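You operate a simulated robot arm through the tools that you are given. There is no shell and no other tool. Be economical: measure what you need, move in short steps, check, and stop when the job is done.

You are at the controls of a simulated two-armed robot. One attempt, no reset.

Task
Change the outfeed over to salted corn and run the first pouch down to the gate.
Fine: product knob at salt and the old count cleared before the start; stop the belt after.

It is judged by the outcome, as a careful person would: the job done as asked, and still so three seconds after it is handed in. It fails if anything else is knocked over, pushed out of place, dropped, spilled or broken.

Robot
Two 7-joint arms with fingered hands on one trunk, on a base that drives. Base frame: it is fixed to the floor where the robot stands at the start and does not move with it; the origin is under the middle of the robot, x ahead of it, y to its left, z up. Lengths are in m, angles in degrees, forces in N, time in s.
The left shoulder is at the start at [0.028, 0.214, 1.158], the right one opposite. With the tool pointing down near the work surface each hand reaches from about 0.12 to 0.62 m from the robot's upright axis, wherever it stands, measured 20 degrees to its own side. Places, roughly: belt speed knob [0.1, -1, 0.7]; end belt at the gate [0.4, -1.1, 0.8]; green key [0.6, 0.4, 0.8]; product knob [0.4, 0, 0.7]; red key [0.6, 0.3, 0.8]; white key [0.3, -0.4, 0.8]. Payload 3.3 kg a hand.
The TCP of each hand is the grasp point between the finger pads, 0.026 m short of the fingertips. In the tool frame z runs along the fingers and y along their closing line. Largest opening 0.132 m; the body of the gripper starts 0.073 m behind the TCP. The gripper is a hand of 2 fingers: y runs from the thumb to the fingers, the wrist lies at [0, 0, -0.224] in the tool frame, and closing takes about 1.5 s.
Orientation is that of the tool frame in the base frame, as [roll, pitch, yaw] about the fixed x, y, z axes, in that order (R = Rz(yaw) Ry(pitch) Rx(roll)). With the fingers straight down and closing along the base's y, the tool's x points along the base's -x, its y along +y and its z along -z.

Tools
- The arms move only by the tool step_arm. It takes "left_deltas", "right_deltas" or both (then of equal length, played together; a hand with none holds still); each is a list of rows, each an object (a shift or turn left out is 0, a gripper value left out holds the last) with "xyz": the shift along the tool's x, y, z in units of 100 mm (1.0 is 100 mm), a list of three; "rot": the turn, a rotation vector about the tool's x, y, z in units of 120 degrees (1.0 is 120 degrees), a list of three. In form: [{"xyz": [tx, ty, tz], "rot": [wx, wy, wz]}, ...]. A call has 1 to 8 rows; each row is the pose to reach, as a shift and turn from the pose commanded when the call began, along the tool's axes at that moment. "left_jaw" and "right_jaw" are, for a hand that has rows, the closure in counts, from 0 (fully open) to 255 (shut), set as the call begins (left out, the last holds). A call with a number of a shift or a turn outside -1 to 1 is refused whole. Each row takes 0.2 s and may step no farther than 0.05 m and 8.6 degrees from the row before; otherwise, or with a gripper value out of range, the whole call is refused. A pose out of reach is approached as far as the arm can. The call stops where the force on the tool passes 40 N (or 10 N more than at its start, if that is more) or the arm is blocked; 0.2 s more then pass. Each finger travels about 0.153 m/s and halts on what it meets, pressing with about 31 N; the grip force reading is that of the motor and also rises with nothing between the fingers. The clock runs only during rows and for 0.2 s after the last one: add rows that repeat a pose to give the fingers time. It gives the time, the measured TCP pose, the force on the tool (base axes), the opening and the grip force at its end, in the units of the frame above (readings bear some noise), with the torque about the TCP (base axes, N m) and any sound that the robot's microphone picked up.
- Cameras (640 x 400 px; columns grow to the right, rows downward): "scene" is now at [0.1015, 0.0066, 1.3188]; the picture's right is [0.06, -1.00, 0.00], its down [-0.71, -0.04, -0.71] and it looks along [0.71, 0.04, -0.71] (base axes); focal length 214 px, centre (320, 200). "left" rides on the left gripper at [-0.066, -0.003, -0.099] in its tool frame; the picture's right is [0.04, -1.00, 0.00], its down [0.83, 0.03, -0.55] and it looks along [0.55, 0.02, 0.83] (tool axes); focal length 261 px, centre (320, 200). "right" rides on the right gripper at [0.065, -0.002, -0.099] in its tool frame; the picture's right is [0.04, 1.00, 0.00], its down [-0.83, 0.03, -0.55] and it looks along [-0.55, 0.02, 0.83] (tool axes); focal length 261 px, centre (320, 200). There is no depth. A picture from a camera that has moved, and an enlarged one, comes with that camera's place and axes in the base frame and with its lens.
- get_image(camera): a new picture of that camera. It takes no simulated time.
- raise_lower(by): slides the trunk up (or, below 0, down) by that many m; the arms and the scene camera ride with it, the base frame stays. It gives what a move gives, with no picture.
- base_move(legs): drives the robot by 1 to 6 legs, each [ahead, left, turn to the left] in m, m and degrees, along the robot's own axes; the way and the turn of a leg run together, so that a leg with both is an arc; at most 1.5 m and 180 degrees a leg. The arms and the cameras ride along, it lands a little off, and it stops where it bumps. It gives what a move gives.
- curl_fingers(finger1, thumb_bend, hand): sets how far each is bent, from 0 (flat) to 100 (curled in); at 30 the hand is open as for a grip, at 70 the pads meet at the TCP. One left out holds its place. A second passes; each finger stops where it meets its share of the squeeze, and holds until it gets a number again. A gripper value or a shape takes the hand back. It gives what a move gives, with no picture; readings hold the bend of each and the force on the fingers (four entries, about 0 where the hand has none), thumb and palm.
- preshape(shape, hand): the hand has 2 fingers and takes this shape, open, in about a second: jaw (thumb against the fingers, like two jaws); tri (thumb and two fingers); tip (a fingertip pinch); poke (one finger out to press); point (the index stretched); flat (the hand flat); cup (the hand cupped); fist (a fist). The gripper value then closes the fingers along that shape, each until it touches; the sizes above hold for jaw. It gives what a move gives, with no picture.
- turn_head(pan, tilt): turns the head with the scene camera to pan (to the left, within 86 degrees either way) and tilt (down, from -29 to 69), counted from straight ahead of the robot. It gives what a move gives.
- close_up(camera, box): a new picture of the part [left, top, right, bottom] of that camera's present view, enlarged. It takes no simulated time.
- hand_in(): hands the job in; it is judged then, once.

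Go step by step. Nothing tells you exact positions but the pictures and the camera data: compare them with the known pose of the tool, close in by small moves and look again before you grip or let go. The budget is 120 turns and 108 pictures, counting those below and the enlarged ones. Unless the task says otherwise, let go and move clear before handing in.

The tools are called after "Emit:" as name(argument=value, ...) on one line, values as JSON. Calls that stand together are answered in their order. step_arm: Moves the arms, as the interface text tells. Its arguments: {"type":"object","properties":{"left_deltas":{"type":"array"},"left_jaw":{"type":"number"},"right_deltas":{"type":"array"},"right_jaw":{"type":"number"}},"required":[]} The other tools are called the same way: raise_lower (by) slides the trunk up or down; preshape (shape, hand) gives the hand a shape; curl_fingers (finger1, thumb_bend, hand) moves the fingers one by one; base_move (legs) drives the base; turn_head (pan, tilt) turns the head that bears the scene camera; get_image (camera) takes a picture; close_up (camera, box) takes an enlarged picture of a part of a camera's view; hand_in () hands the job in.

At the start:

```text
t: 0.0
left_eef_pos: [0.4174, 0.2804, 1.1594]
left_orientation: [-180.0, 0.0, -180.0]
left_force: [-0.2, -0.4, 0.3]
left_torque: [0.0, -0.03, 0.03]
left_finger_gap: 0.1318
left_finger_force: 0.1
left_shape: jaw
left_bend: [30.0, 30.0]
left_finger forces: [0.1, 0.1, 0.0, 0.0, 0.0, 0.0]
right_eef_pos: [0.3955, -0.0983, 1.102]
right_orientation: [-180.0, 0.0, -180.0]
right_force: [-0.3, -0.9, -0.4]
right_torque: [0.01, -0.02, 0.03]
right_finger_gap: 0.1319
right_finger_force: 0.1
right_shape: jaw
right_bend: [30.0, 30.0]
right_finger forces: [0.0, 0.0, 0.0, 0.0, 0.1, 0.1]
trunk travel left (down, up): [-0.44, 0.321]
robot x, y, heading: [-0.0001, -0.0009, 0.0]
head pan, tilt: [3.5, 45.0]
```

scene: 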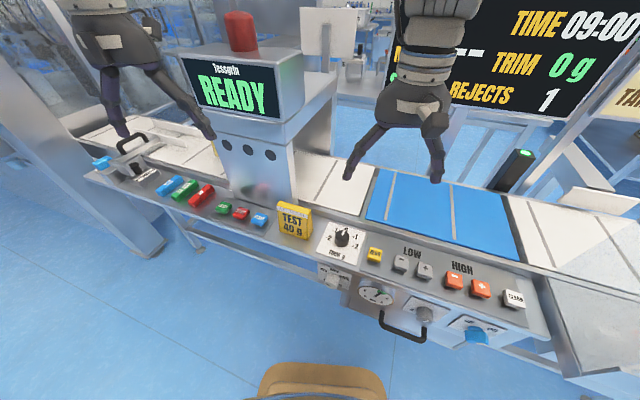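
right: 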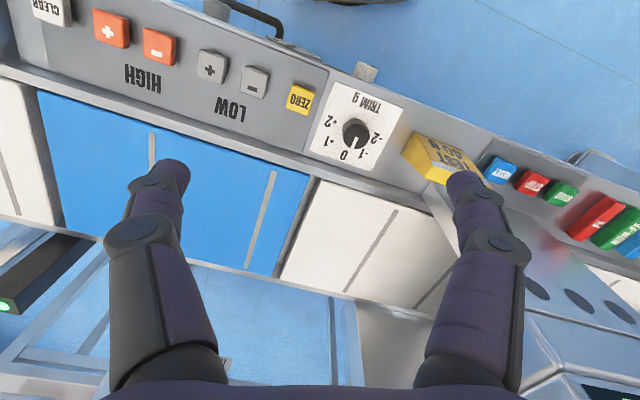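
left: 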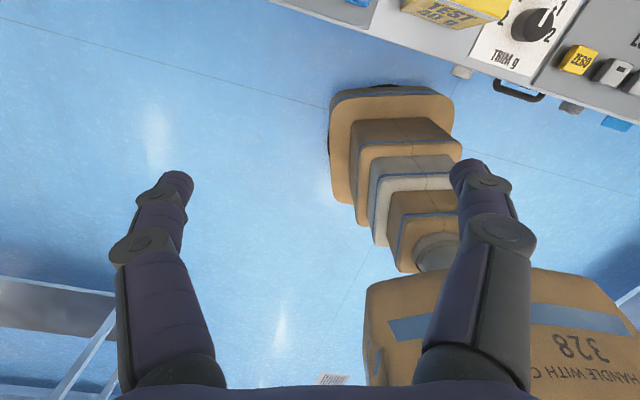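

I see a checkweigher line with keys on a front panel and more controls under it; I need to read the labels. I'll take enlarged pictures first.

Emit:
close_up(camera="scene", box=[300, 210, 540, 360])

Emit:
close_up(camera="scene", box=[80, 120, 320, 270])

Emit:
close_up(camera="scene", box=[320, 0, 640, 200])

```text
2.67 times, centred on (420, 285) of scene
camera zoom: at [0.1015, 0.0066, 1.3188], right [0.06, -1.0, 0.0], down [-0.71, -0.04, -0.71], along [0.71, 0.04, -0.71], focal length 572 px, centre (53, -27)
```

zoom: 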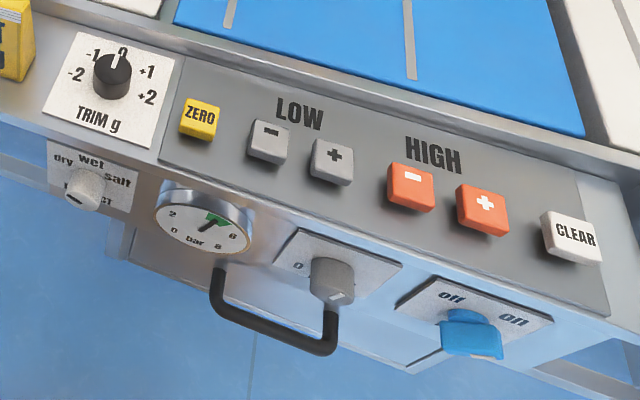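

```text
2.67 times, centred on (200, 195) of scene
camera zoom: at [0.1015, 0.0066, 1.3188], right [0.06, -1.0, 0.0], down [-0.71, -0.04, -0.71], along [0.71, 0.04, -0.71], focal length 572 px, centre (640, 213)
```

zoom: 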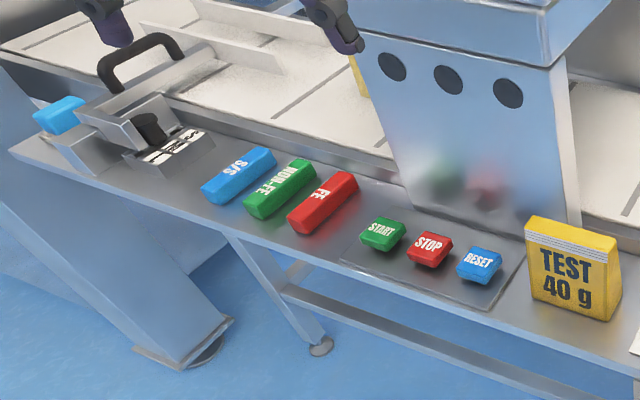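

```text
2.00 times, centred on (480, 100) of scene
camera zoom: at [0.1015, 0.0066, 1.3188], right [0.06, -1.0, 0.0], down [-0.71, -0.04, -0.71], along [0.71, 0.04, -0.71], focal length 429 px, centre (0, 400)
```

zoom: 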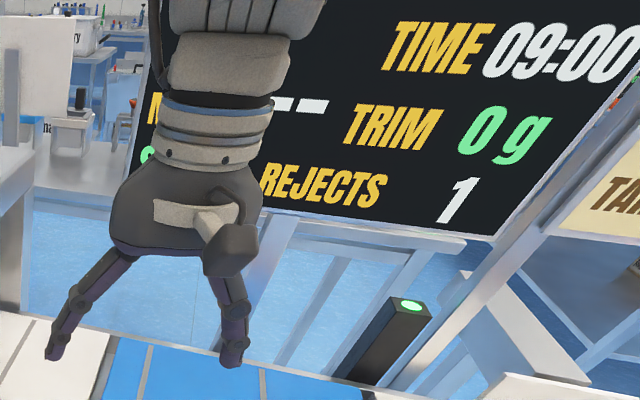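

The panel reads: product knob (dry/wet/salt), CLEAR, START/STOP/RESET. I'll look round at the outfeed and the board for instructions.

Emit:
turn_head(pan=-50, tilt=30)

Emit:
get_image(camera="scene")

Emit:
turn_head(pan=50, tilt=30)

Emit:
get_image(camera="scene")

Emit:
turn_head(pan=0, tilt=10)

Emit:
get_image(camera="scene")

```text
t: 1.2
left_eef_pos: [0.418, 0.2806, 1.1592]
left_orientation: [180.0, 0.1, 180.0]
left_force: [-0.4, 0.1, -0.1]
left_torque: [0.02, 0.03, 0.02]
left_finger_gap: 0.1318
left_finger_force: 0.0
left_shape: jaw
left_bend: [30.0, 30.0]
left_finger forces: [0.1, 0.1, 0.0, 0.0, 0.0, 0.1]
right_eef_pos: [0.396, -0.0982, 1.1018]
right_orientation: [179.9, 0.0, 179.9]
right_force: [0.5, -0.1, 0.1]
right_torque: [-0.01, -0.02, 0.0]
right_finger_gap: 0.1321
right_finger_force: 0.0
right_shape: jaw
right_bend: [30.0, 30.0]
right_finger forces: [0.0, 0.0, 0.1, 0.0, 0.0, 0.0]
trunk travel left (down, up): [-0.44, 0.321]
robot x, y, heading: [-0.0031, -0.0006, 0.1]
head pan, tilt: [-50.0, 30.0]
```

```text
101 pictures are left
camera scene: at [0.0786, -0.0676, 1.3414], right [-0.77, -0.64, 0.0], down [-0.32, 0.38, -0.87], along [0.56, -0.66, -0.5], focal length 214 px, centre (320, 200)
```

scene: 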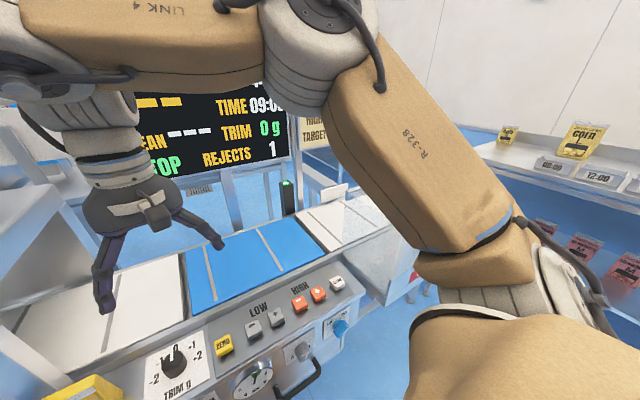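

```text
t: 3.0
left_eef_pos: [0.4172, 0.2814, 1.1594]
left_orientation: [-179.9, 0.1, -180.0]
left_force: [-0.3, 0.2, -0.3]
left_torque: [-0.03, -0.02, 0.02]
left_finger_gap: 0.1321
left_finger_force: 0.0
left_shape: jaw
left_bend: [30.0, 30.0]
left_finger forces: [0.0, 0.0, 0.1, 0.1, 0.0, 0.0]
right_eef_pos: [0.3957, -0.0984, 1.1028]
right_orientation: [180.0, 0.0, -179.9]
right_force: [-0.2, 0.5, 0.4]
right_torque: [-0.02, -0.02, -0.05]
right_finger_gap: 0.1318
right_finger_force: 0.1
right_shape: jaw
right_bend: [30.0, 30.0]
right_finger forces: [0.1, 0.0, 0.0, 0.0, 0.0, 0.1]
trunk travel left (down, up): [-0.44, 0.321]
robot x, y, heading: [-0.002, 0.0021, -0.0]
head pan, tilt: [50.0, 30.0]
```

```text
100 pictures are left
camera scene: at [0.0785, 0.0709, 1.3414], right [0.77, -0.64, 0.0], down [-0.32, -0.38, -0.87], along [0.56, 0.66, -0.5], focal length 214 px, centre (320, 200)
```

scene: 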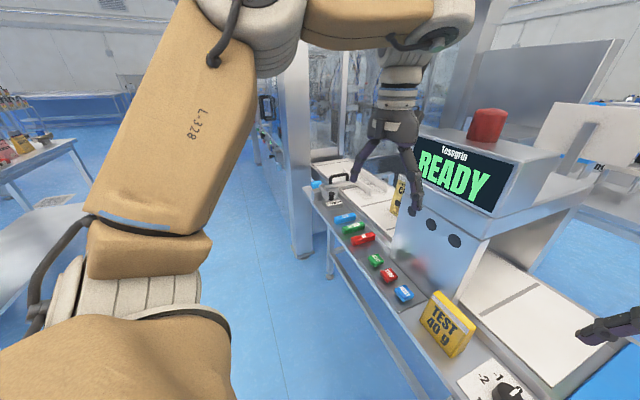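

```text
t: 4.2
left_eef_pos: [0.4177, 0.2819, 1.1591]
left_orientation: [179.9, 0.0, -179.9]
left_force: [-0.5, 0.5, 0.2]
left_torque: [-0.01, 0.01, -0.01]
left_finger_gap: 0.132
left_finger_force: 0.1
left_shape: jaw
left_bend: [30.0, 30.0]
left_finger forces: [0.0, 0.1, 0.0, 0.1, 0.0, 0.1]
right_eef_pos: [0.3965, -0.0988, 1.1026]
right_orientation: [179.9, 0.0, -179.9]
right_force: [0.0, -0.4, 0.7]
right_torque: [0.03, -0.02, 0.0]
right_finger_gap: 0.1318
right_finger_force: 0.1
right_shape: jaw
right_bend: [30.0, 30.0]
right_finger forces: [0.0, 0.0, 0.0, 0.0, 0.1, 0.0]
trunk travel left (down, up): [-0.44, 0.321]
robot x, y, heading: [0.004, -0.0003, -0.1]
head pan, tilt: [0.0, 10.0]
```

```text
99 pictures are left
camera scene: at [0.1133, 0.0017, 1.3737], right [0.0, -1.0, 0.0], down [-0.17, 0.0, -0.98], along [0.98, 0.0, -0.17], focal length 214 px, centre (320, 200)
```

scene: 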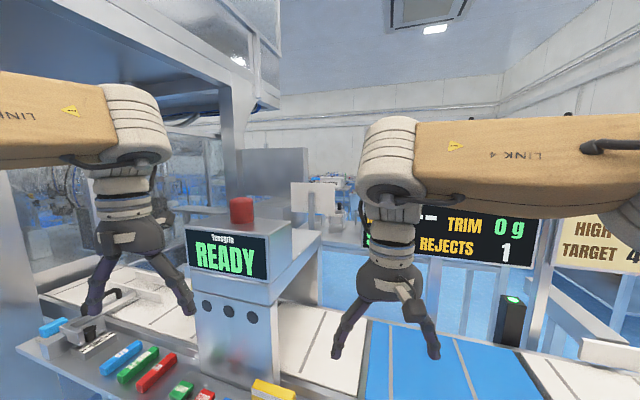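

A yellow pouch seems to be on the infeed belt behind the left fingers, and retained samples on a shelf to the right. I'll zoom on these and the boards.

Emit:
close_up(camera="scene", box=[0, 230, 320, 400])

Emit:
base_move(legs=[[-0.45, 0, 0]])

Emit:
turn_head(pan=-45, tilt=25)

Emit:
get_image(camera="scene")

Emit:
turn_head(pan=20, tilt=25)

Emit:
get_image(camera="scene")

```text
2.00 times, centred on (160, 315) of scene
camera zoom: at [0.1133, 0.0017, 1.3737], right [0.0, -1.0, 0.0], down [-0.17, 0.0, -0.98], along [0.98, 0.0, -0.17], focal length 429 px, centre (640, -30)
```

zoom: 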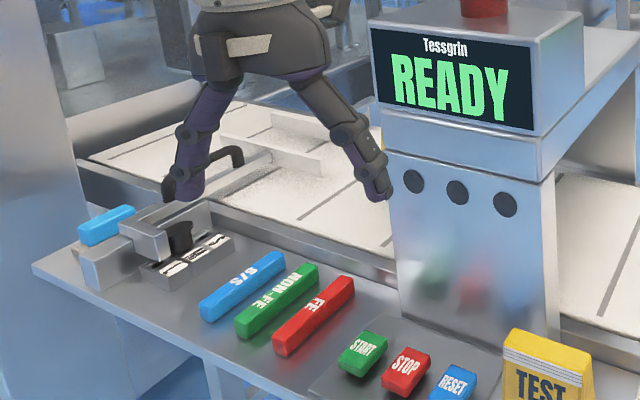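

```text
t: 6.9
left_eef_pos: [-0.0291, 0.2799, 1.16]
left_orientation: [179.9, 0.2, 179.5]
left_force: [0.1, 0.3, -0.6]
left_torque: [0.01, -0.03, 0.0]
left_finger_gap: 0.1321
left_finger_force: 0.0
left_shape: jaw
left_bend: [30.0, 30.0]
left_finger forces: [0.0, 0.0, 0.0, 0.0, 0.0, 0.0]
right_eef_pos: [-0.0536, -0.099, 1.1013]
right_orientation: [179.9, 0.0, 179.6]
right_force: [-0.2, 0.4, -0.1]
right_torque: [0.03, 0.01, 0.01]
right_finger_gap: 0.1316
right_finger_force: 0.0
right_shape: jaw
right_bend: [30.0, 30.0]
right_finger forces: [0.0, 0.0, 0.0, 0.0, 0.1, 0.1]
trunk travel left (down, up): [-0.44, 0.321]
robot x, y, heading: [-0.4487, 0.0009, -0.4]
head pan, tilt: [0.0, 10.0]
```

```text
t: 8.0
left_eef_pos: [-0.0287, 0.2804, 1.1594]
left_orientation: [-180.0, 0.2, 179.6]
left_force: [0.2, 0.1, 0.5]
left_torque: [0.04, -0.01, 0.02]
left_finger_gap: 0.132
left_finger_force: 0.0
left_shape: jaw
left_bend: [30.0, 30.0]
left_finger forces: [0.0, 0.0, 0.1, 0.1, 0.0, 0.0]
right_eef_pos: [-0.0521, -0.099, 1.1011]
right_orientation: [180.0, 0.1, 179.6]
right_force: [-0.6, -0.7, -0.1]
right_torque: [-0.01, 0.0, 0.0]
right_finger_gap: 0.1319
right_finger_force: 0.0
right_shape: jaw
right_bend: [30.0, 30.0]
right_finger forces: [0.0, 0.0, 0.0, 0.0, 0.0, 0.0]
trunk travel left (down, up): [-0.44, 0.321]
robot x, y, heading: [-0.4486, -0.0012, -0.6]
head pan, tilt: [-45.0, 25.0]
```

```text
97 pictures are left
camera scene: at [-0.3627, -0.0624, 1.3494], right [-0.71, -0.7, 0.0], down [-0.3, 0.3, -0.91], along [0.64, -0.65, -0.42], focal length 214 px, centre (320, 200)
```

scene: 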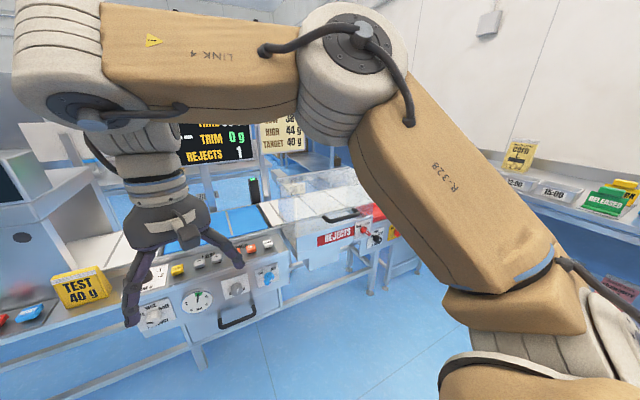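

```text
t: 9.3
left_eef_pos: [-0.0289, 0.2807, 1.1593]
left_orientation: [179.9, 0.0, 179.6]
left_force: [-0.1, -0.2, 0.7]
left_torque: [-0.01, 0.0, 0.01]
left_finger_gap: 0.1322
left_finger_force: 0.1
left_shape: jaw
left_bend: [30.0, 30.0]
left_finger forces: [0.1, 0.1, 0.0, 0.1, 0.0, 0.0]
right_eef_pos: [-0.0518, -0.0998, 1.1014]
right_orientation: [179.9, -0.1, 179.6]
right_force: [0.2, -0.4, -0.2]
right_torque: [-0.02, 0.02, 0.01]
right_finger_gap: 0.132
right_finger_force: 0.1
right_shape: jaw
right_bend: [30.0, 30.0]
right_finger forces: [0.0, 0.0, 0.0, 0.0, 0.0, 0.0]
trunk travel left (down, up): [-0.44, 0.321]
robot x, y, heading: [-0.4476, -0.0012, -0.2]
head pan, tilt: [20.0, 25.0]
```

```text
96 pictures are left
camera scene: at [-0.3407, 0.0339, 1.3494], right [0.33, -0.94, 0.0], down [-0.4, -0.14, -0.91], along [0.85, 0.3, -0.42], focal length 214 px, centre (320, 200)
```

scene: 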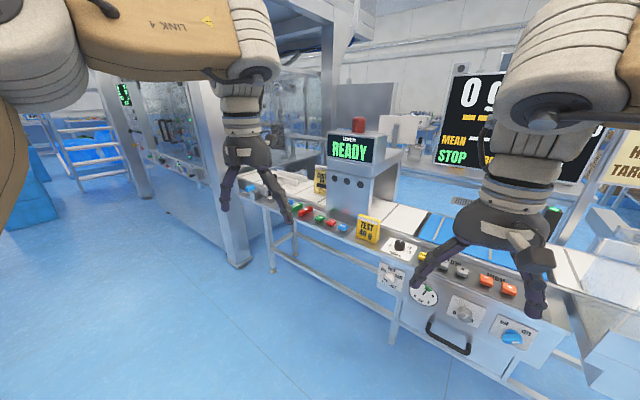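

The pouch appears to stand on the infeed at the detector. I'll enlarge that, the boards, and the reject/end belt section.

Emit:
close_up(camera="scene", box=[220, 130, 440, 270])

Emit:
turn_head(pan=-45, tilt=35)

Emit:
close_up(camera="scene", box=[120, 70, 440, 270])

```text
2.86 times, centred on (330, 200) of scene
camera zoom: at [-0.3407, 0.0339, 1.3494], right [0.33, -0.94, 0.0], down [-0.4, -0.14, -0.91], along [0.85, 0.3, -0.42], focal length 613 px, centre (291, 200)
```

zoom: 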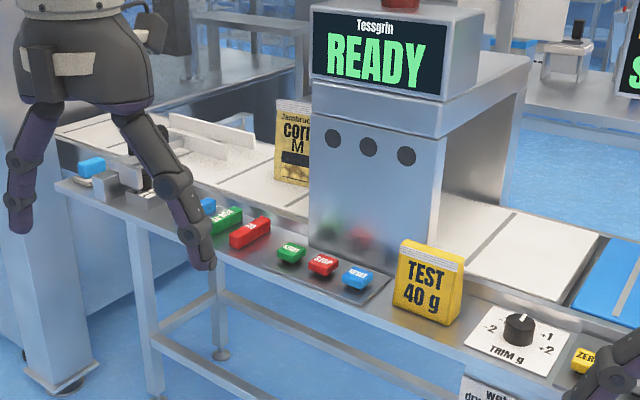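

```text
t: 10.7
left_eef_pos: [-0.0272, 0.2792, 1.1598]
left_orientation: [-179.9, 0.0, 179.6]
left_force: [-0.8, -0.5, 0.1]
left_torque: [0.05, -0.05, 0.0]
left_finger_gap: 0.1322
left_finger_force: 0.0
left_shape: jaw
left_bend: [30.0, 30.0]
left_finger forces: [0.0, 0.0, 0.1, 0.1, 0.1, 0.0]
right_eef_pos: [-0.0537, -0.1, 1.1029]
right_orientation: [-179.9, 0.1, 179.6]
right_force: [-0.3, 0.4, 0.3]
right_torque: [0.0, 0.03, 0.0]
right_finger_gap: 0.1318
right_finger_force: 0.0
right_shape: jaw
right_bend: [30.0, 30.0]
right_finger forces: [0.0, 0.0, 0.0, 0.0, 0.1, 0.0]
trunk travel left (down, up): [-0.44, 0.321]
robot x, y, heading: [-0.4463, 0.0037, -0.5]
head pan, tilt: [-45.0, 35.0]
```

```text
2.00 times, centred on (280, 170) of scene
camera zoom: at [-0.3656, -0.0596, 1.3336], right [-0.71, -0.7, 0.0], down [-0.4, 0.41, -0.82], along [0.58, -0.58, -0.57], focal length 429 px, centre (400, 260)
```

zoom: 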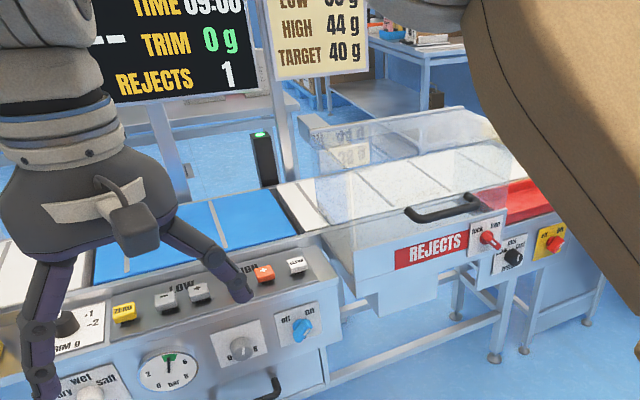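

To the right there's a locked reject bin and an end belt with its own knobs. I'll drive right (staying back) to read these.

Emit:
base_move(legs=[[0, -0.95, 0]])

Emit:
turn_head(pan=0, tilt=35)

Emit:
get_image(camera="scene")

Emit:
close_up(camera="scene", box=[200, 100, 460, 260])

```text
t: 15.7
left_eef_pos: [-0.0341, -0.6736, 1.1589]
left_orientation: [180.0, 0.1, 179.3]
left_force: [0.8, 0.2, -0.5]
left_torque: [0.01, -0.02, 0.01]
left_finger_gap: 0.1318
left_finger_force: 0.1
left_shape: jaw
left_bend: [30.0, 30.0]
left_finger forces: [0.1, 0.0, 0.1, 0.1, 0.0, 0.0]
right_eef_pos: [-0.0635, -1.0514, 1.103]
right_orientation: [-180.0, 0.1, 179.1]
right_force: [0.5, 0.1, -0.5]
right_torque: [0.01, 0.03, -0.01]
right_finger_gap: 0.1318
right_finger_force: 0.1
right_shape: jaw
right_bend: [30.0, 30.0]
right_finger forces: [0.1, 0.0, 0.0, 0.0, 0.1, 0.0]
trunk travel left (down, up): [-0.44, 0.321]
robot x, y, heading: [-0.4606, -0.9487, -1.0]
head pan, tilt: [-45.0, 35.0]
```

```text
t: 16.8
left_eef_pos: [-0.0366, -0.6716, 1.1597]
left_orientation: [-179.9, 0.0, 179.2]
left_force: [-0.2, 0.2, 0.2]
left_torque: [0.01, 0.01, 0.01]
left_finger_gap: 0.1319
left_finger_force: 0.1
left_shape: jaw
left_bend: [30.0, 30.0]
left_finger forces: [0.0, 0.0, 0.1, 0.0, 0.0, 0.0]
right_eef_pos: [-0.0628, -1.0514, 1.1032]
right_orientation: [180.0, 0.0, 179.1]
right_force: [-0.2, -0.7, -0.3]
right_torque: [0.0, -0.04, -0.02]
right_finger_gap: 0.132
right_finger_force: 0.1
right_shape: jaw
right_bend: [30.0, 30.0]
right_finger forces: [0.1, 0.0, 0.1, 0.0, 0.1, 0.1]
trunk travel left (down, up): [-0.44, 0.321]
robot x, y, heading: [-0.4568, -0.9475, -0.6]
head pan, tilt: [0.0, 35.0]
```

```text
93 pictures are left
camera scene: at [-0.3499, -0.9471, 1.3336], right [-0.02, -1.0, 0.0], down [-0.57, 0.01, -0.82], along [0.82, -0.01, -0.57], focal length 214 px, centre (320, 200)
```

scene: 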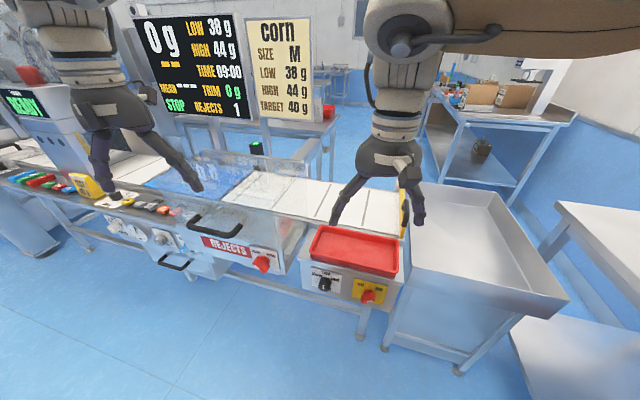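

```text
2.46 times, centred on (330, 180) of scene
camera zoom: at [-0.3499, -0.9471, 1.3336], right [-0.02, -1.0, 0.0], down [-0.57, 0.01, -0.82], along [0.82, -0.01, -0.57], focal length 528 px, centre (295, 249)
```

zoom: 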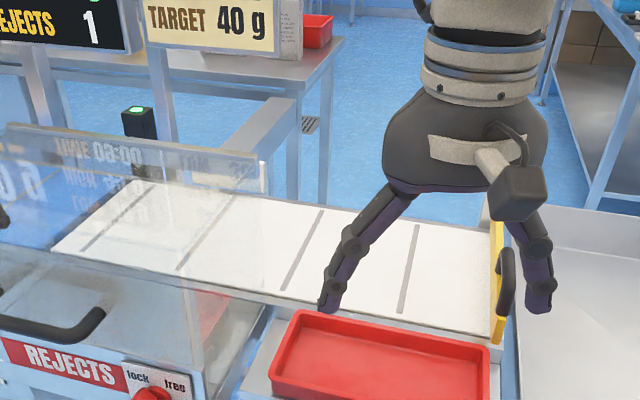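

Emit:
close_up(camera="scene", box=[190, 210, 420, 320])

Emit:
close_up(camera="scene", box=[120, 0, 330, 140])

Emit:
close_up(camera="scene", box=[0, 130, 250, 280])

Emit:
turn_head(pan=-60, tilt=20)

Emit:
get_image(camera="scene")

```text
2.78 times, centred on (305, 265) of scene
camera zoom: at [-0.3499, -0.9471, 1.3336], right [-0.02, -1.0, 0.0], down [-0.57, 0.01, -0.82], along [0.82, -0.01, -0.57], focal length 597 px, centre (362, 19)
```

zoom: 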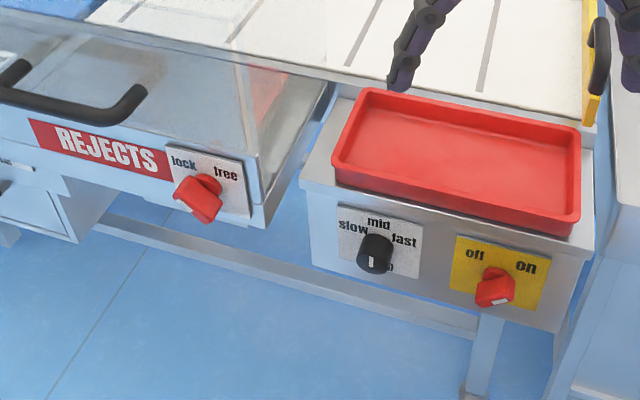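

```text
2.86 times, centred on (225, 70) of scene
camera zoom: at [-0.3499, -0.9471, 1.3336], right [-0.02, -1.0, 0.0], down [-0.57, 0.01, -0.82], along [0.82, -0.01, -0.57], focal length 613 px, centre (591, 571)
```

zoom: 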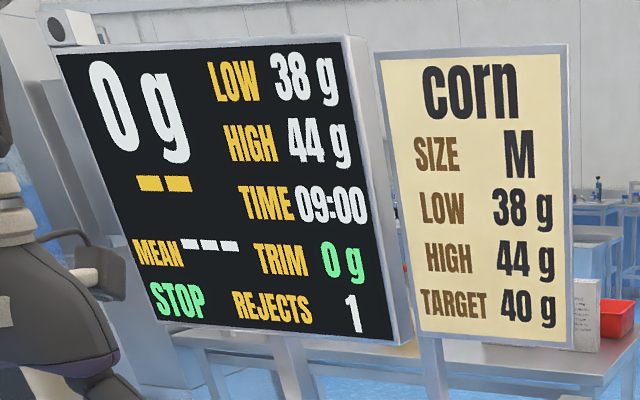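

```text
2.56 times, centred on (125, 205) of scene
camera zoom: at [-0.3499, -0.9471, 1.3336], right [-0.02, -1.0, 0.0], down [-0.57, 0.01, -0.82], along [0.82, -0.01, -0.57], focal length 549 px, centre (819, 187)
```

zoom: 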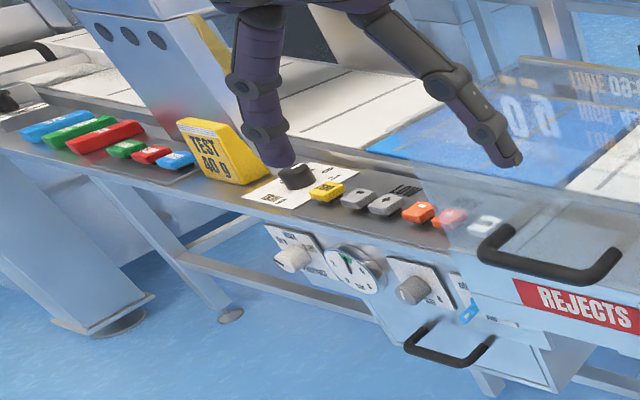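

```text
t: 18.1
left_eef_pos: [-0.0355, -0.6732, 1.1588]
left_orientation: [-180.0, 0.1, 179.2]
left_force: [-0.1, 0.3, 0.4]
left_torque: [-0.03, 0.0, -0.01]
left_finger_gap: 0.1319
left_finger_force: 0.0
left_shape: jaw
left_bend: [30.0, 30.0]
left_finger forces: [0.0, 0.1, 0.0, 0.0, 0.0, 0.0]
right_eef_pos: [-0.0638, -1.0508, 1.102]
right_orientation: [180.0, 0.0, 179.1]
right_force: [0.4, 0.1, -0.2]
right_torque: [0.01, -0.01, 0.01]
right_finger_gap: 0.1321
right_finger_force: 0.0
right_shape: jaw
right_bend: [30.0, 30.0]
right_finger forces: [0.0, 0.0, 0.0, 0.0, 0.1, 0.0]
trunk travel left (down, up): [-0.44, 0.321]
robot x, y, heading: [-0.4588, -0.9476, -0.7]
head pan, tilt: [-60.0, 20.0]
```

```text
88 pictures are left
camera scene: at [-0.3925, -1.027, 1.3575], right [-0.87, -0.49, 0.0], down [-0.17, 0.3, -0.94], along [0.46, -0.82, -0.34], focal length 214 px, centre (320, 200)
```

scene: 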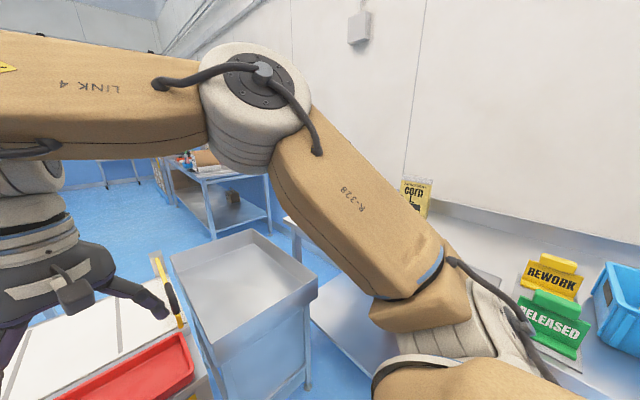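

The whole line is skewed about 20° to me, and the end belt has a slow/mid/fast knob and an off/on switch whose states I must read. I'll turn square to the line and look closer.

Emit:
base_move(legs=[[0, 0, -20]])

Emit:
turn_head(pan=0, tilt=45)

Emit:
get_image(camera="scene")

```text
t: 19.6
left_eef_pos: [0.0333, -0.8391, 1.159]
left_orientation: [-179.9, 0.0, 158.4]
left_force: [0.4, -0.7, -0.4]
left_torque: [-0.01, 0.02, -0.03]
left_finger_gap: 0.1322
left_finger_force: 0.0
left_shape: jaw
left_bend: [30.0, 30.0]
left_finger forces: [0.0, 0.0, 0.1, 0.1, 0.0, 0.0]
right_eef_pos: [-0.1263, -1.1849, 1.1024]
right_orientation: [179.9, 0.0, 158.4]
right_force: [-0.6, 0.4, 0.1]
right_torque: [-0.01, -0.03, 0.0]
right_finger_gap: 0.1319
right_finger_force: 0.1
right_shape: jaw
right_bend: [30.0, 30.0]
right_finger forces: [0.1, 0.0, 0.1, 0.0, 0.1, 0.1]
trunk travel left (down, up): [-0.44, 0.321]
robot x, y, heading: [-0.4558, -0.9438, -21.7]
head pan, tilt: [-60.0, 20.0]
```

```text
t: 20.9
left_eef_pos: [0.0326, -0.8384, 1.1593]
left_orientation: [-180.0, 0.1, 158.4]
left_force: [-0.7, 1.1, -0.2]
left_torque: [0.01, 0.02, -0.02]
left_finger_gap: 0.1318
left_finger_force: 0.1
left_shape: jaw
left_bend: [30.0, 30.0]
left_finger forces: [0.0, 0.0, 0.1, 0.1, 0.1, 0.0]
right_eef_pos: [-0.1261, -1.1842, 1.1018]
right_orientation: [-180.0, 0.0, 158.4]
right_force: [0.7, -0.5, 0.1]
right_torque: [0.04, 0.0, 0.04]
right_finger_gap: 0.132
right_finger_force: 0.1
right_shape: jaw
right_bend: [30.0, 30.0]
right_finger forces: [0.0, 0.0, 0.0, 0.1, 0.1, 0.1]
trunk travel left (down, up): [-0.44, 0.321]
robot x, y, heading: [-0.4544, -0.9476, -21.6]
head pan, tilt: [0.0, 45.0]
```

```text
87 pictures are left
camera scene: at [-0.3638, -0.9835, 1.3188], right [-0.37, -0.93, 0.0], down [-0.66, 0.26, -0.71], along [0.66, -0.26, -0.71], focal length 214 px, centre (320, 200)
```

scene: 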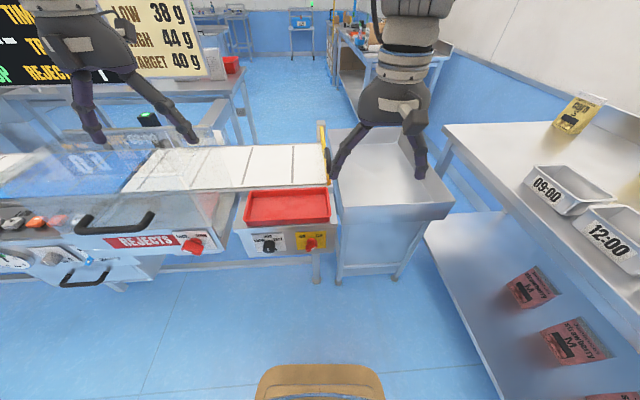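

Now nearly square. I'll lower the trunk to see the front-facing knobs head-on.

Emit:
raise_lower(by=-0.28)

Emit:
turn_head(pan=0, tilt=35)

Emit:
get_image(camera="scene")

Emit:
close_up(camera="scene", box=[140, 160, 400, 290])

```text
t: 23.7
left_eef_pos: [0.0329, -0.8404, 0.8789]
left_orientation: [180.0, 0.1, 158.4]
left_force: [-0.7, -4.5, -1.3]
left_torque: [0.52, 0.04, -0.36]
left_finger_gap: 0.132
left_finger_force: 0.1
left_shape: jaw
left_bend: [30.0, 30.0]
left_finger forces: [0.0, 0.0, 0.0, 0.0, 0.1, 0.1]
right_eef_pos: [-0.1265, -1.1839, 0.8221]
right_orientation: [179.9, 0.1, 158.4]
right_force: [-0.2, -0.1, 0.2]
right_torque: [0.01, 0.01, 0.0]
right_finger_gap: 0.1318
right_finger_force: 0.0
right_shape: jaw
right_bend: [30.0, 30.0]
right_finger forces: [0.0, 0.0, 0.1, 0.0, 0.0, 0.1]
trunk travel left (down, up): [-0.16, 0.601]
robot x, y, heading: [-0.4569, -0.9466, -21.8]
head pan, tilt: [0.0, 45.0]
```

```text
t: 24.4
left_eef_pos: [0.0338, -0.8395, 0.8796]
left_orientation: [180.0, 0.1, 158.4]
left_force: [-2.1, -5.6, -1.7]
left_torque: [0.6, -0.09, -0.4]
left_finger_gap: 0.1318
left_finger_force: 0.1
left_shape: jaw
left_bend: [30.0, 30.0]
left_finger forces: [0.0, 0.0, 0.0, 0.0, 0.0, 0.1]
right_eef_pos: [-0.1261, -1.184, 0.8208]
right_orientation: [-180.0, 0.0, 158.4]
right_force: [-0.4, 0.7, 0.2]
right_torque: [0.01, 0.01, -0.02]
right_finger_gap: 0.132
right_finger_force: 0.0
right_shape: jaw
right_bend: [30.0, 30.0]
right_finger forces: [0.0, 0.0, 0.0, 0.0, 0.0, 0.1]
trunk travel left (down, up): [-0.16, 0.601]
robot x, y, heading: [-0.4565, -0.9429, -21.6]
head pan, tilt: [0.0, 35.0]
```

```text
86 pictures are left
camera scene: at [-0.3016, -1.0086, 1.0489], right [-0.37, -0.93, 0.0], down [-0.53, 0.21, -0.82], along [0.76, -0.3, -0.57], focal length 214 px, centre (320, 200)
```

scene: 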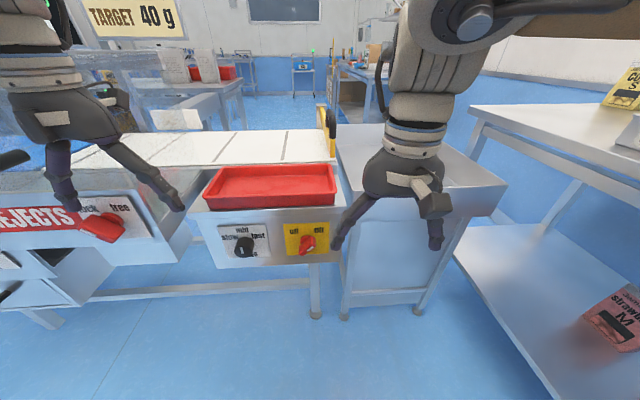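

```text
2.46 times, centred on (270, 225) of scene
camera zoom: at [-0.3016, -1.0086, 1.0489], right [-0.37, -0.93, 0.0], down [-0.53, 0.21, -0.82], along [0.76, -0.3, -0.57], focal length 528 px, centre (443, 138)
```

zoom: 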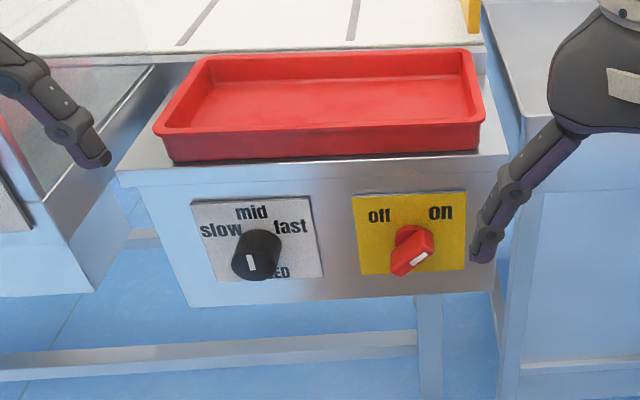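

The left fingers seem to lightly touch the clear reject cover (about 5 N). I'll zoom the knobs at once and then raise straight back along the same path.

Emit:
close_up(camera="scene", box=[205, 215, 345, 275])

Emit:
get_image(camera="left")

Emit:
raise_lower(by=0.28)

Emit:
get_image(camera="left")

Emit:
get_image(camera="right")

Emit:
get_image(camera="scene")

```text
4.57 times, centred on (275, 245) of scene
camera zoom: at [-0.3016, -1.0086, 1.0489], right [-0.37, -0.93, 0.0], down [-0.53, 0.21, -0.82], along [0.76, -0.3, -0.57], focal length 980 px, centre (526, -6)
```

zoom: 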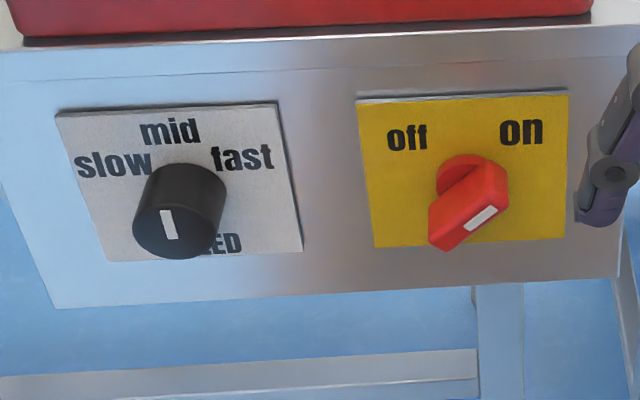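

```text
83 pictures are left
camera left: at [0.0941, -0.8657, 0.9779], right [-0.41, -0.91, 0.0], down [-0.76, 0.34, 0.55], along [-0.5, 0.22, -0.83], focal length 261 px, centre (320, 200)
```

left: 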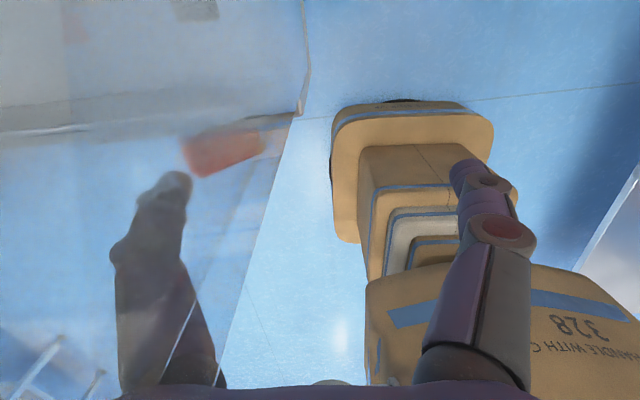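

```text
t: 27.3
left_eef_pos: [0.0342, -0.8388, 1.1589]
left_orientation: [180.0, 0.1, 158.4]
left_force: [0.5, 0.6, -0.1]
left_torque: [0.01, -0.01, 0.01]
left_finger_gap: 0.1318
left_finger_force: 0.0
left_shape: jaw
left_bend: [30.0, 30.0]
left_finger forces: [0.0, 0.0, 0.1, 0.0, 0.1, 0.0]
right_eef_pos: [-0.126, -1.1849, 1.1011]
right_orientation: [-179.9, 0.0, 158.4]
right_force: [-0.3, 0.4, -0.7]
right_torque: [-0.03, -0.02, 0.0]
right_finger_gap: 0.1319
right_finger_force: 0.1
right_shape: jaw
right_bend: [30.0, 30.0]
right_finger forces: [0.0, 0.1, 0.0, 0.0, 0.0, 0.0]
trunk travel left (down, up): [-0.44, 0.321]
robot x, y, heading: [-0.4557, -0.9494, -21.7]
head pan, tilt: [0.0, 35.0]
```

```text
82 pictures are left
camera left: at [0.0944, -0.8651, 1.2575], right [-0.41, -0.91, 0.0], down [-0.76, 0.34, 0.55], along [-0.5, 0.22, -0.83], focal length 261 px, centre (320, 200)
```

left: 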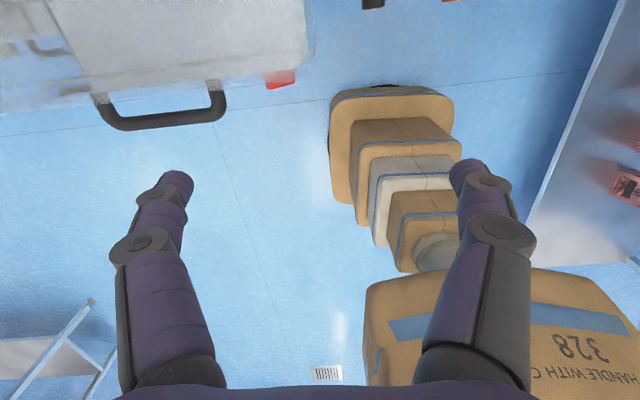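

```text
81 pictures are left
camera right: at [-0.1871, -1.1623, 1.2019], right [0.33, 0.94, 0.0], down [0.79, -0.27, 0.55], along [0.52, -0.18, -0.83], focal length 261 px, centre (320, 200)
```

right: 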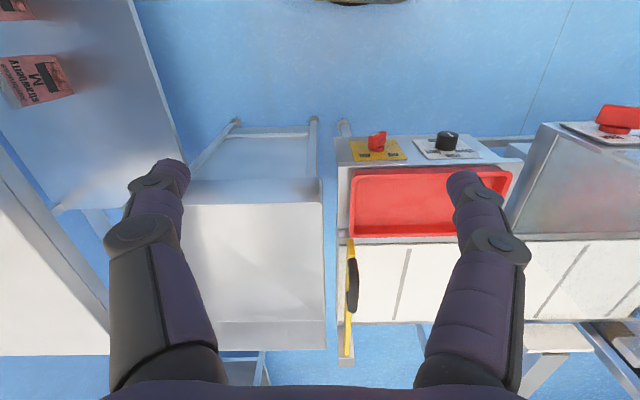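

```text
80 pictures are left
camera scene: at [-0.3574, -0.9859, 1.3335], right [-0.37, -0.93, 0.0], down [-0.53, 0.21, -0.82], along [0.76, -0.3, -0.57], focal length 214 px, centre (320, 200)
```

scene: 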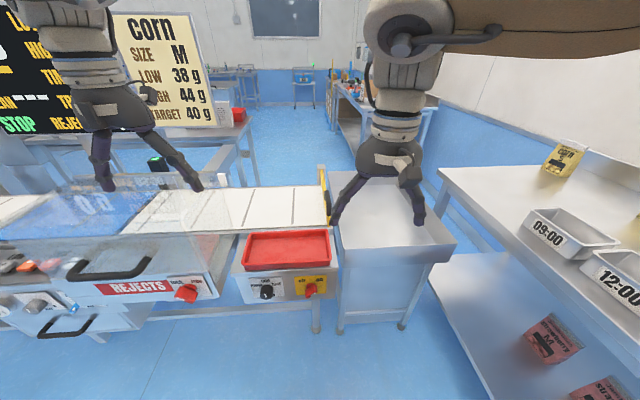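

Both look fine already: speed at mid, end belt switch at on, and the cover is undisturbed. Now I'll drive to the product knob, square to the line.

Emit:
base_move(legs=[[-0.2, 0, 1.7], [0, 1.31, 0]])

Emit:
turn_head(pan=-15, tilt=40)

Emit:
get_image(camera="scene")

```text
t: 34.9
left_eef_pos: [0.268, 0.4636, 1.16]
left_orientation: [-180.0, 0.1, 161.4]
left_force: [-0.9, 0.7, -0.5]
left_torque: [-0.03, -0.01, -0.01]
left_finger_gap: 0.1317
left_finger_force: 0.3
left_shape: jaw
left_bend: [30.0, 30.0]
left_finger forces: [0.0, 0.0, 0.1, 0.0, 0.0, 0.1]
right_eef_pos: [0.1265, 0.1129, 1.104]
right_orientation: [-180.0, 0.0, 161.2]
right_force: [-0.3, -0.2, 0.5]
right_torque: [0.0, 0.0, 0.02]
right_finger_gap: 0.132
right_finger_force: 0.0
right_shape: jaw
right_bend: [30.0, 30.0]
right_finger forces: [0.0, 0.0, 0.1, 0.1, 0.0, 0.0]
trunk travel left (down, up): [-0.44, 0.321]
robot x, y, heading: [-0.2186, 0.3335, -18.8]
head pan, tilt: [0.0, 35.0]
```

```text
t: 35.7
left_eef_pos: [0.2687, 0.4641, 1.1584]
left_orientation: [-180.0, 0.2, 161.3]
left_force: [0.2, 0.5, -0.3]
left_torque: [0.0, 0.0, 0.0]
left_finger_gap: 0.132
left_finger_force: 0.1
left_shape: jaw
left_bend: [30.0, 30.0]
left_finger forces: [0.0, 0.0, 0.0, 0.0, 0.1, 0.1]
right_eef_pos: [0.1272, 0.111, 1.1014]
right_orientation: [-180.0, 0.0, 161.2]
right_force: [-0.2, 0.8, -0.1]
right_torque: [-0.01, -0.01, 0.03]
right_finger_gap: 0.1317
right_finger_force: 0.1
right_shape: jaw
right_bend: [30.0, 30.0]
right_finger forces: [0.1, 0.0, 0.1, 0.1, 0.0, 0.1]
trunk travel left (down, up): [-0.44, 0.321]
robot x, y, heading: [-0.219, 0.3311, -18.9]
head pan, tilt: [-15.0, 40.0]
```

```text
79 pictures are left
camera scene: at [-0.1274, 0.2798, 1.3261], right [-0.56, -0.83, 0.0], down [-0.53, 0.36, -0.77], along [0.64, -0.43, -0.64], focal length 214 px, centre (320, 200)
```

scene: 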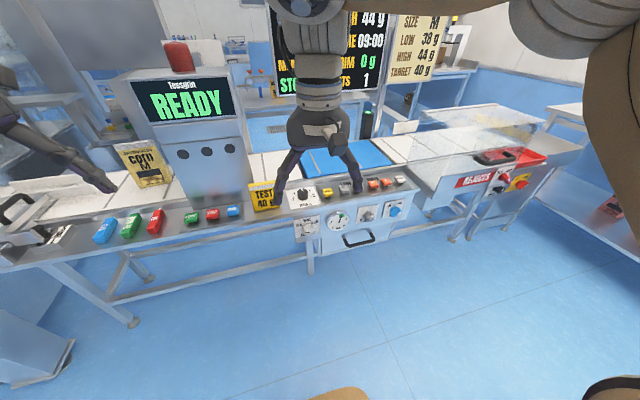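

Emit:
close_up(camera="scene", box=[270, 170, 430, 270])

Emit:
close_up(camera="scene", box=[90, 120, 250, 220])

```text
4.00 times, centred on (350, 220) of scene
camera zoom: at [-0.1274, 0.2798, 1.3261], right [-0.56, -0.83, 0.0], down [-0.53, 0.36, -0.77], along [0.64, -0.43, -0.64], focal length 858 px, centre (200, 120)
```

zoom: 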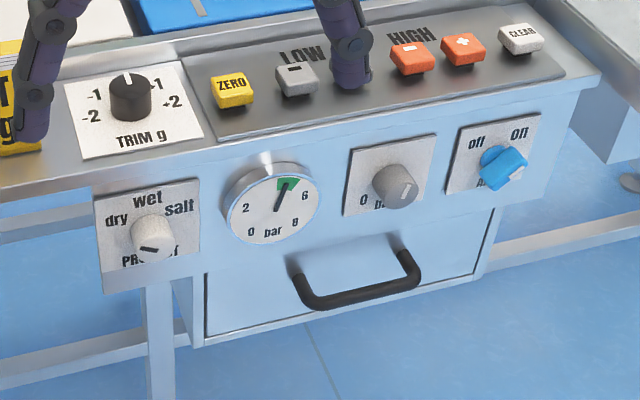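

```text
4.00 times, centred on (170, 170) of scene
camera zoom: at [-0.1274, 0.2798, 1.3261], right [-0.56, -0.83, 0.0], down [-0.53, 0.36, -0.77], along [0.64, -0.43, -0.64], focal length 858 px, centre (920, 320)
```

zoom: 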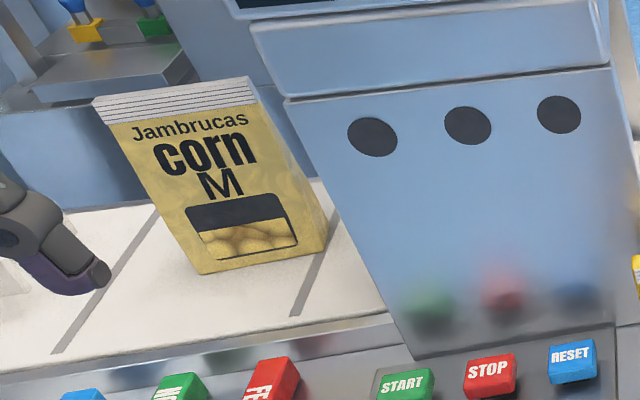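

I take the product knob at about (0.39, -0.01, 0.68), facing me, its mark at dry; the pouch stands on the infeed. I'll tilt the right hand to point ahead and lower the trunk.

Emit:
step_arm(right_deltas=[{"xyz": [-0.1, 0, 0], "rot": [0, -0.068, 0]}, {"xyz": [-0.2, 0, 0], "rot": [0, -0.136, 0]}, {"xyz": [-0.3, 0, 0], "rot": [0, -0.204, 0]}, {"xyz": [-0.4, 0, 0], "rot": [0, -0.272, 0]}, {"xyz": [-0.5, 0, 0], "rot": [0, -0.34, 0]}, {"xyz": [-0.6, 0, 0], "rot": [0, -0.408, 0]}, {"xyz": [-0.7, 0, 0], "rot": [0, -0.476, 0]}, {"xyz": [-0.8, 0, 0], "rot": [0, -0.544, 0]}])

Emit:
step_arm(right_deltas=[{"rot": [0, -0.068, 0]}, {"rot": [0, -0.136, 0]}, {"rot": [0, -0.206, 0]}, {"rot": [0, -0.206, 0]}])

Emit:
raise_lower(by=-0.26)

Emit:
get_image(camera="right")

Emit:
get_image(camera="scene")

```text
t: 37.5
left_eef_pos: [0.2698, 0.4642, 1.1585]
left_orientation: [-179.9, 0.1, 161.3]
left_force: [-0.5, 0.4, 0.6]
left_torque: [0.0, -0.05, 0.01]
left_finger_gap: 0.1321
left_finger_force: 0.0
left_shape: jaw
left_bend: [30.0, 30.0]
left_finger forces: [0.0, 0.0, 0.0, 0.1, 0.0, 0.1]
right_eef_pos: [0.2027, 0.0853, 1.1018]
right_orientation: [179.8, 65.4, 161.2]
right_force: [0.3, 0.1, -0.2]
right_torque: [-0.02, 0.0, -0.01]
right_finger_gap: 0.1318
right_finger_force: 0.1
right_shape: jaw
right_bend: [30.0, 30.0]
right_finger forces: [0.0, 0.0, 0.0, 0.0, 0.1, 0.1]
trunk travel left (down, up): [-0.44, 0.321]
robot x, y, heading: [-0.2179, 0.3311, -18.8]
head pan, tilt: [-15.0, 40.0]
```

```text
t: 38.7
left_eef_pos: [0.2694, 0.4647, 1.1598]
left_orientation: [-180.0, 0.1, 161.3]
left_force: [0.4, 0.1, 0.4]
left_torque: [0.0, 0.01, 0.01]
left_finger_gap: 0.132
left_finger_force: 0.1
left_shape: jaw
left_bend: [30.0, 30.0]
left_finger forces: [0.0, 0.0, 0.1, 0.0, 0.0, 0.0]
right_eef_pos: [0.2263, 0.044, 1.1508]
right_orientation: [121.8, 84.9, 100.3]
right_force: [0.3, 0.2, 0.0]
right_torque: [0.0, 0.03, -0.01]
right_finger_gap: 0.1319
right_finger_force: 0.1
right_shape: jaw
right_bend: [30.0, 30.0]
right_finger forces: [0.0, 0.0, 0.0, 0.0, 0.0, 0.0]
right hand out of reach, approached as far as the arm can: row 2, 3, 4
trunk travel left (down, up): [-0.44, 0.321]
robot x, y, heading: [-0.2164, 0.3345, -18.9]
head pan, tilt: [-15.0, 40.0]
stopped in row 4 (right hand): the arm was blocked; the commanded pose is now the measured one
```

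```text
t: 41.4
left_eef_pos: [0.2687, 0.464, 0.899]
left_orientation: [180.0, 0.1, 161.3]
left_force: [-0.3, 0.2, 0.1]
left_torque: [0.0, -0.02, -0.07]
left_finger_gap: 0.1319
left_finger_force: 0.1
left_shape: jaw
left_bend: [30.0, 30.0]
left_finger forces: [0.0, 0.1, 0.0, 0.0, 0.1, 0.0]
right_eef_pos: [0.2359, 0.0386, 0.8711]
right_orientation: [137.9, 82.1, 115.9]
right_force: [0.5, 0.1, 1.3]
right_torque: [0.0, -0.01, -0.01]
right_finger_gap: 0.1319
right_finger_force: 0.0
right_shape: jaw
right_bend: [30.0, 30.0]
right_finger forces: [0.0, 0.0, 0.0, 0.1, 0.0, 0.0]
trunk travel left (down, up): [-0.18, 0.581]
robot x, y, heading: [-0.2131, 0.3318, -18.8]
head pan, tilt: [-15.0, 40.0]
```

```text
76 pictures are left
camera right: at [0.1405, 0.0801, 0.8171], right [0.38, 0.93, 0.05], down [-0.45, 0.13, 0.88], along [0.81, -0.35, 0.47], focal length 261 px, centre (320, 200)
```

right: 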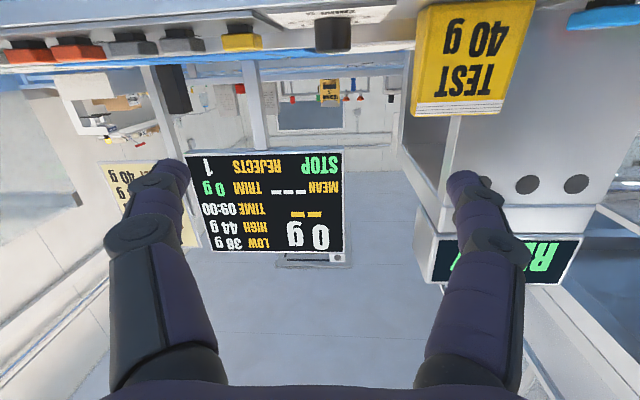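

```text
75 pictures are left
camera scene: at [-0.0767, 0.2624, 1.0622], right [-0.56, -0.83, 0.0], down [-0.53, 0.36, -0.77], along [0.64, -0.43, -0.64], focal length 214 px, centre (320, 200)
```

scene: 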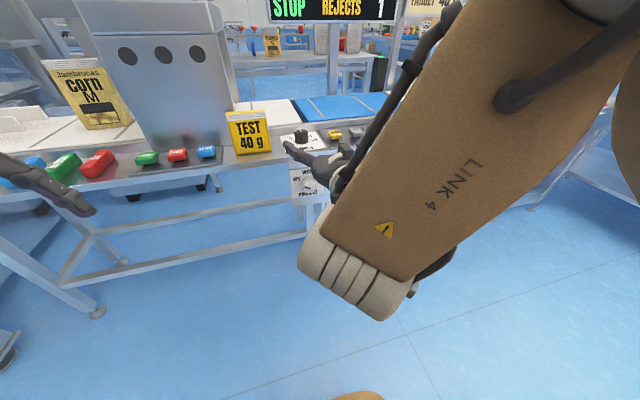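

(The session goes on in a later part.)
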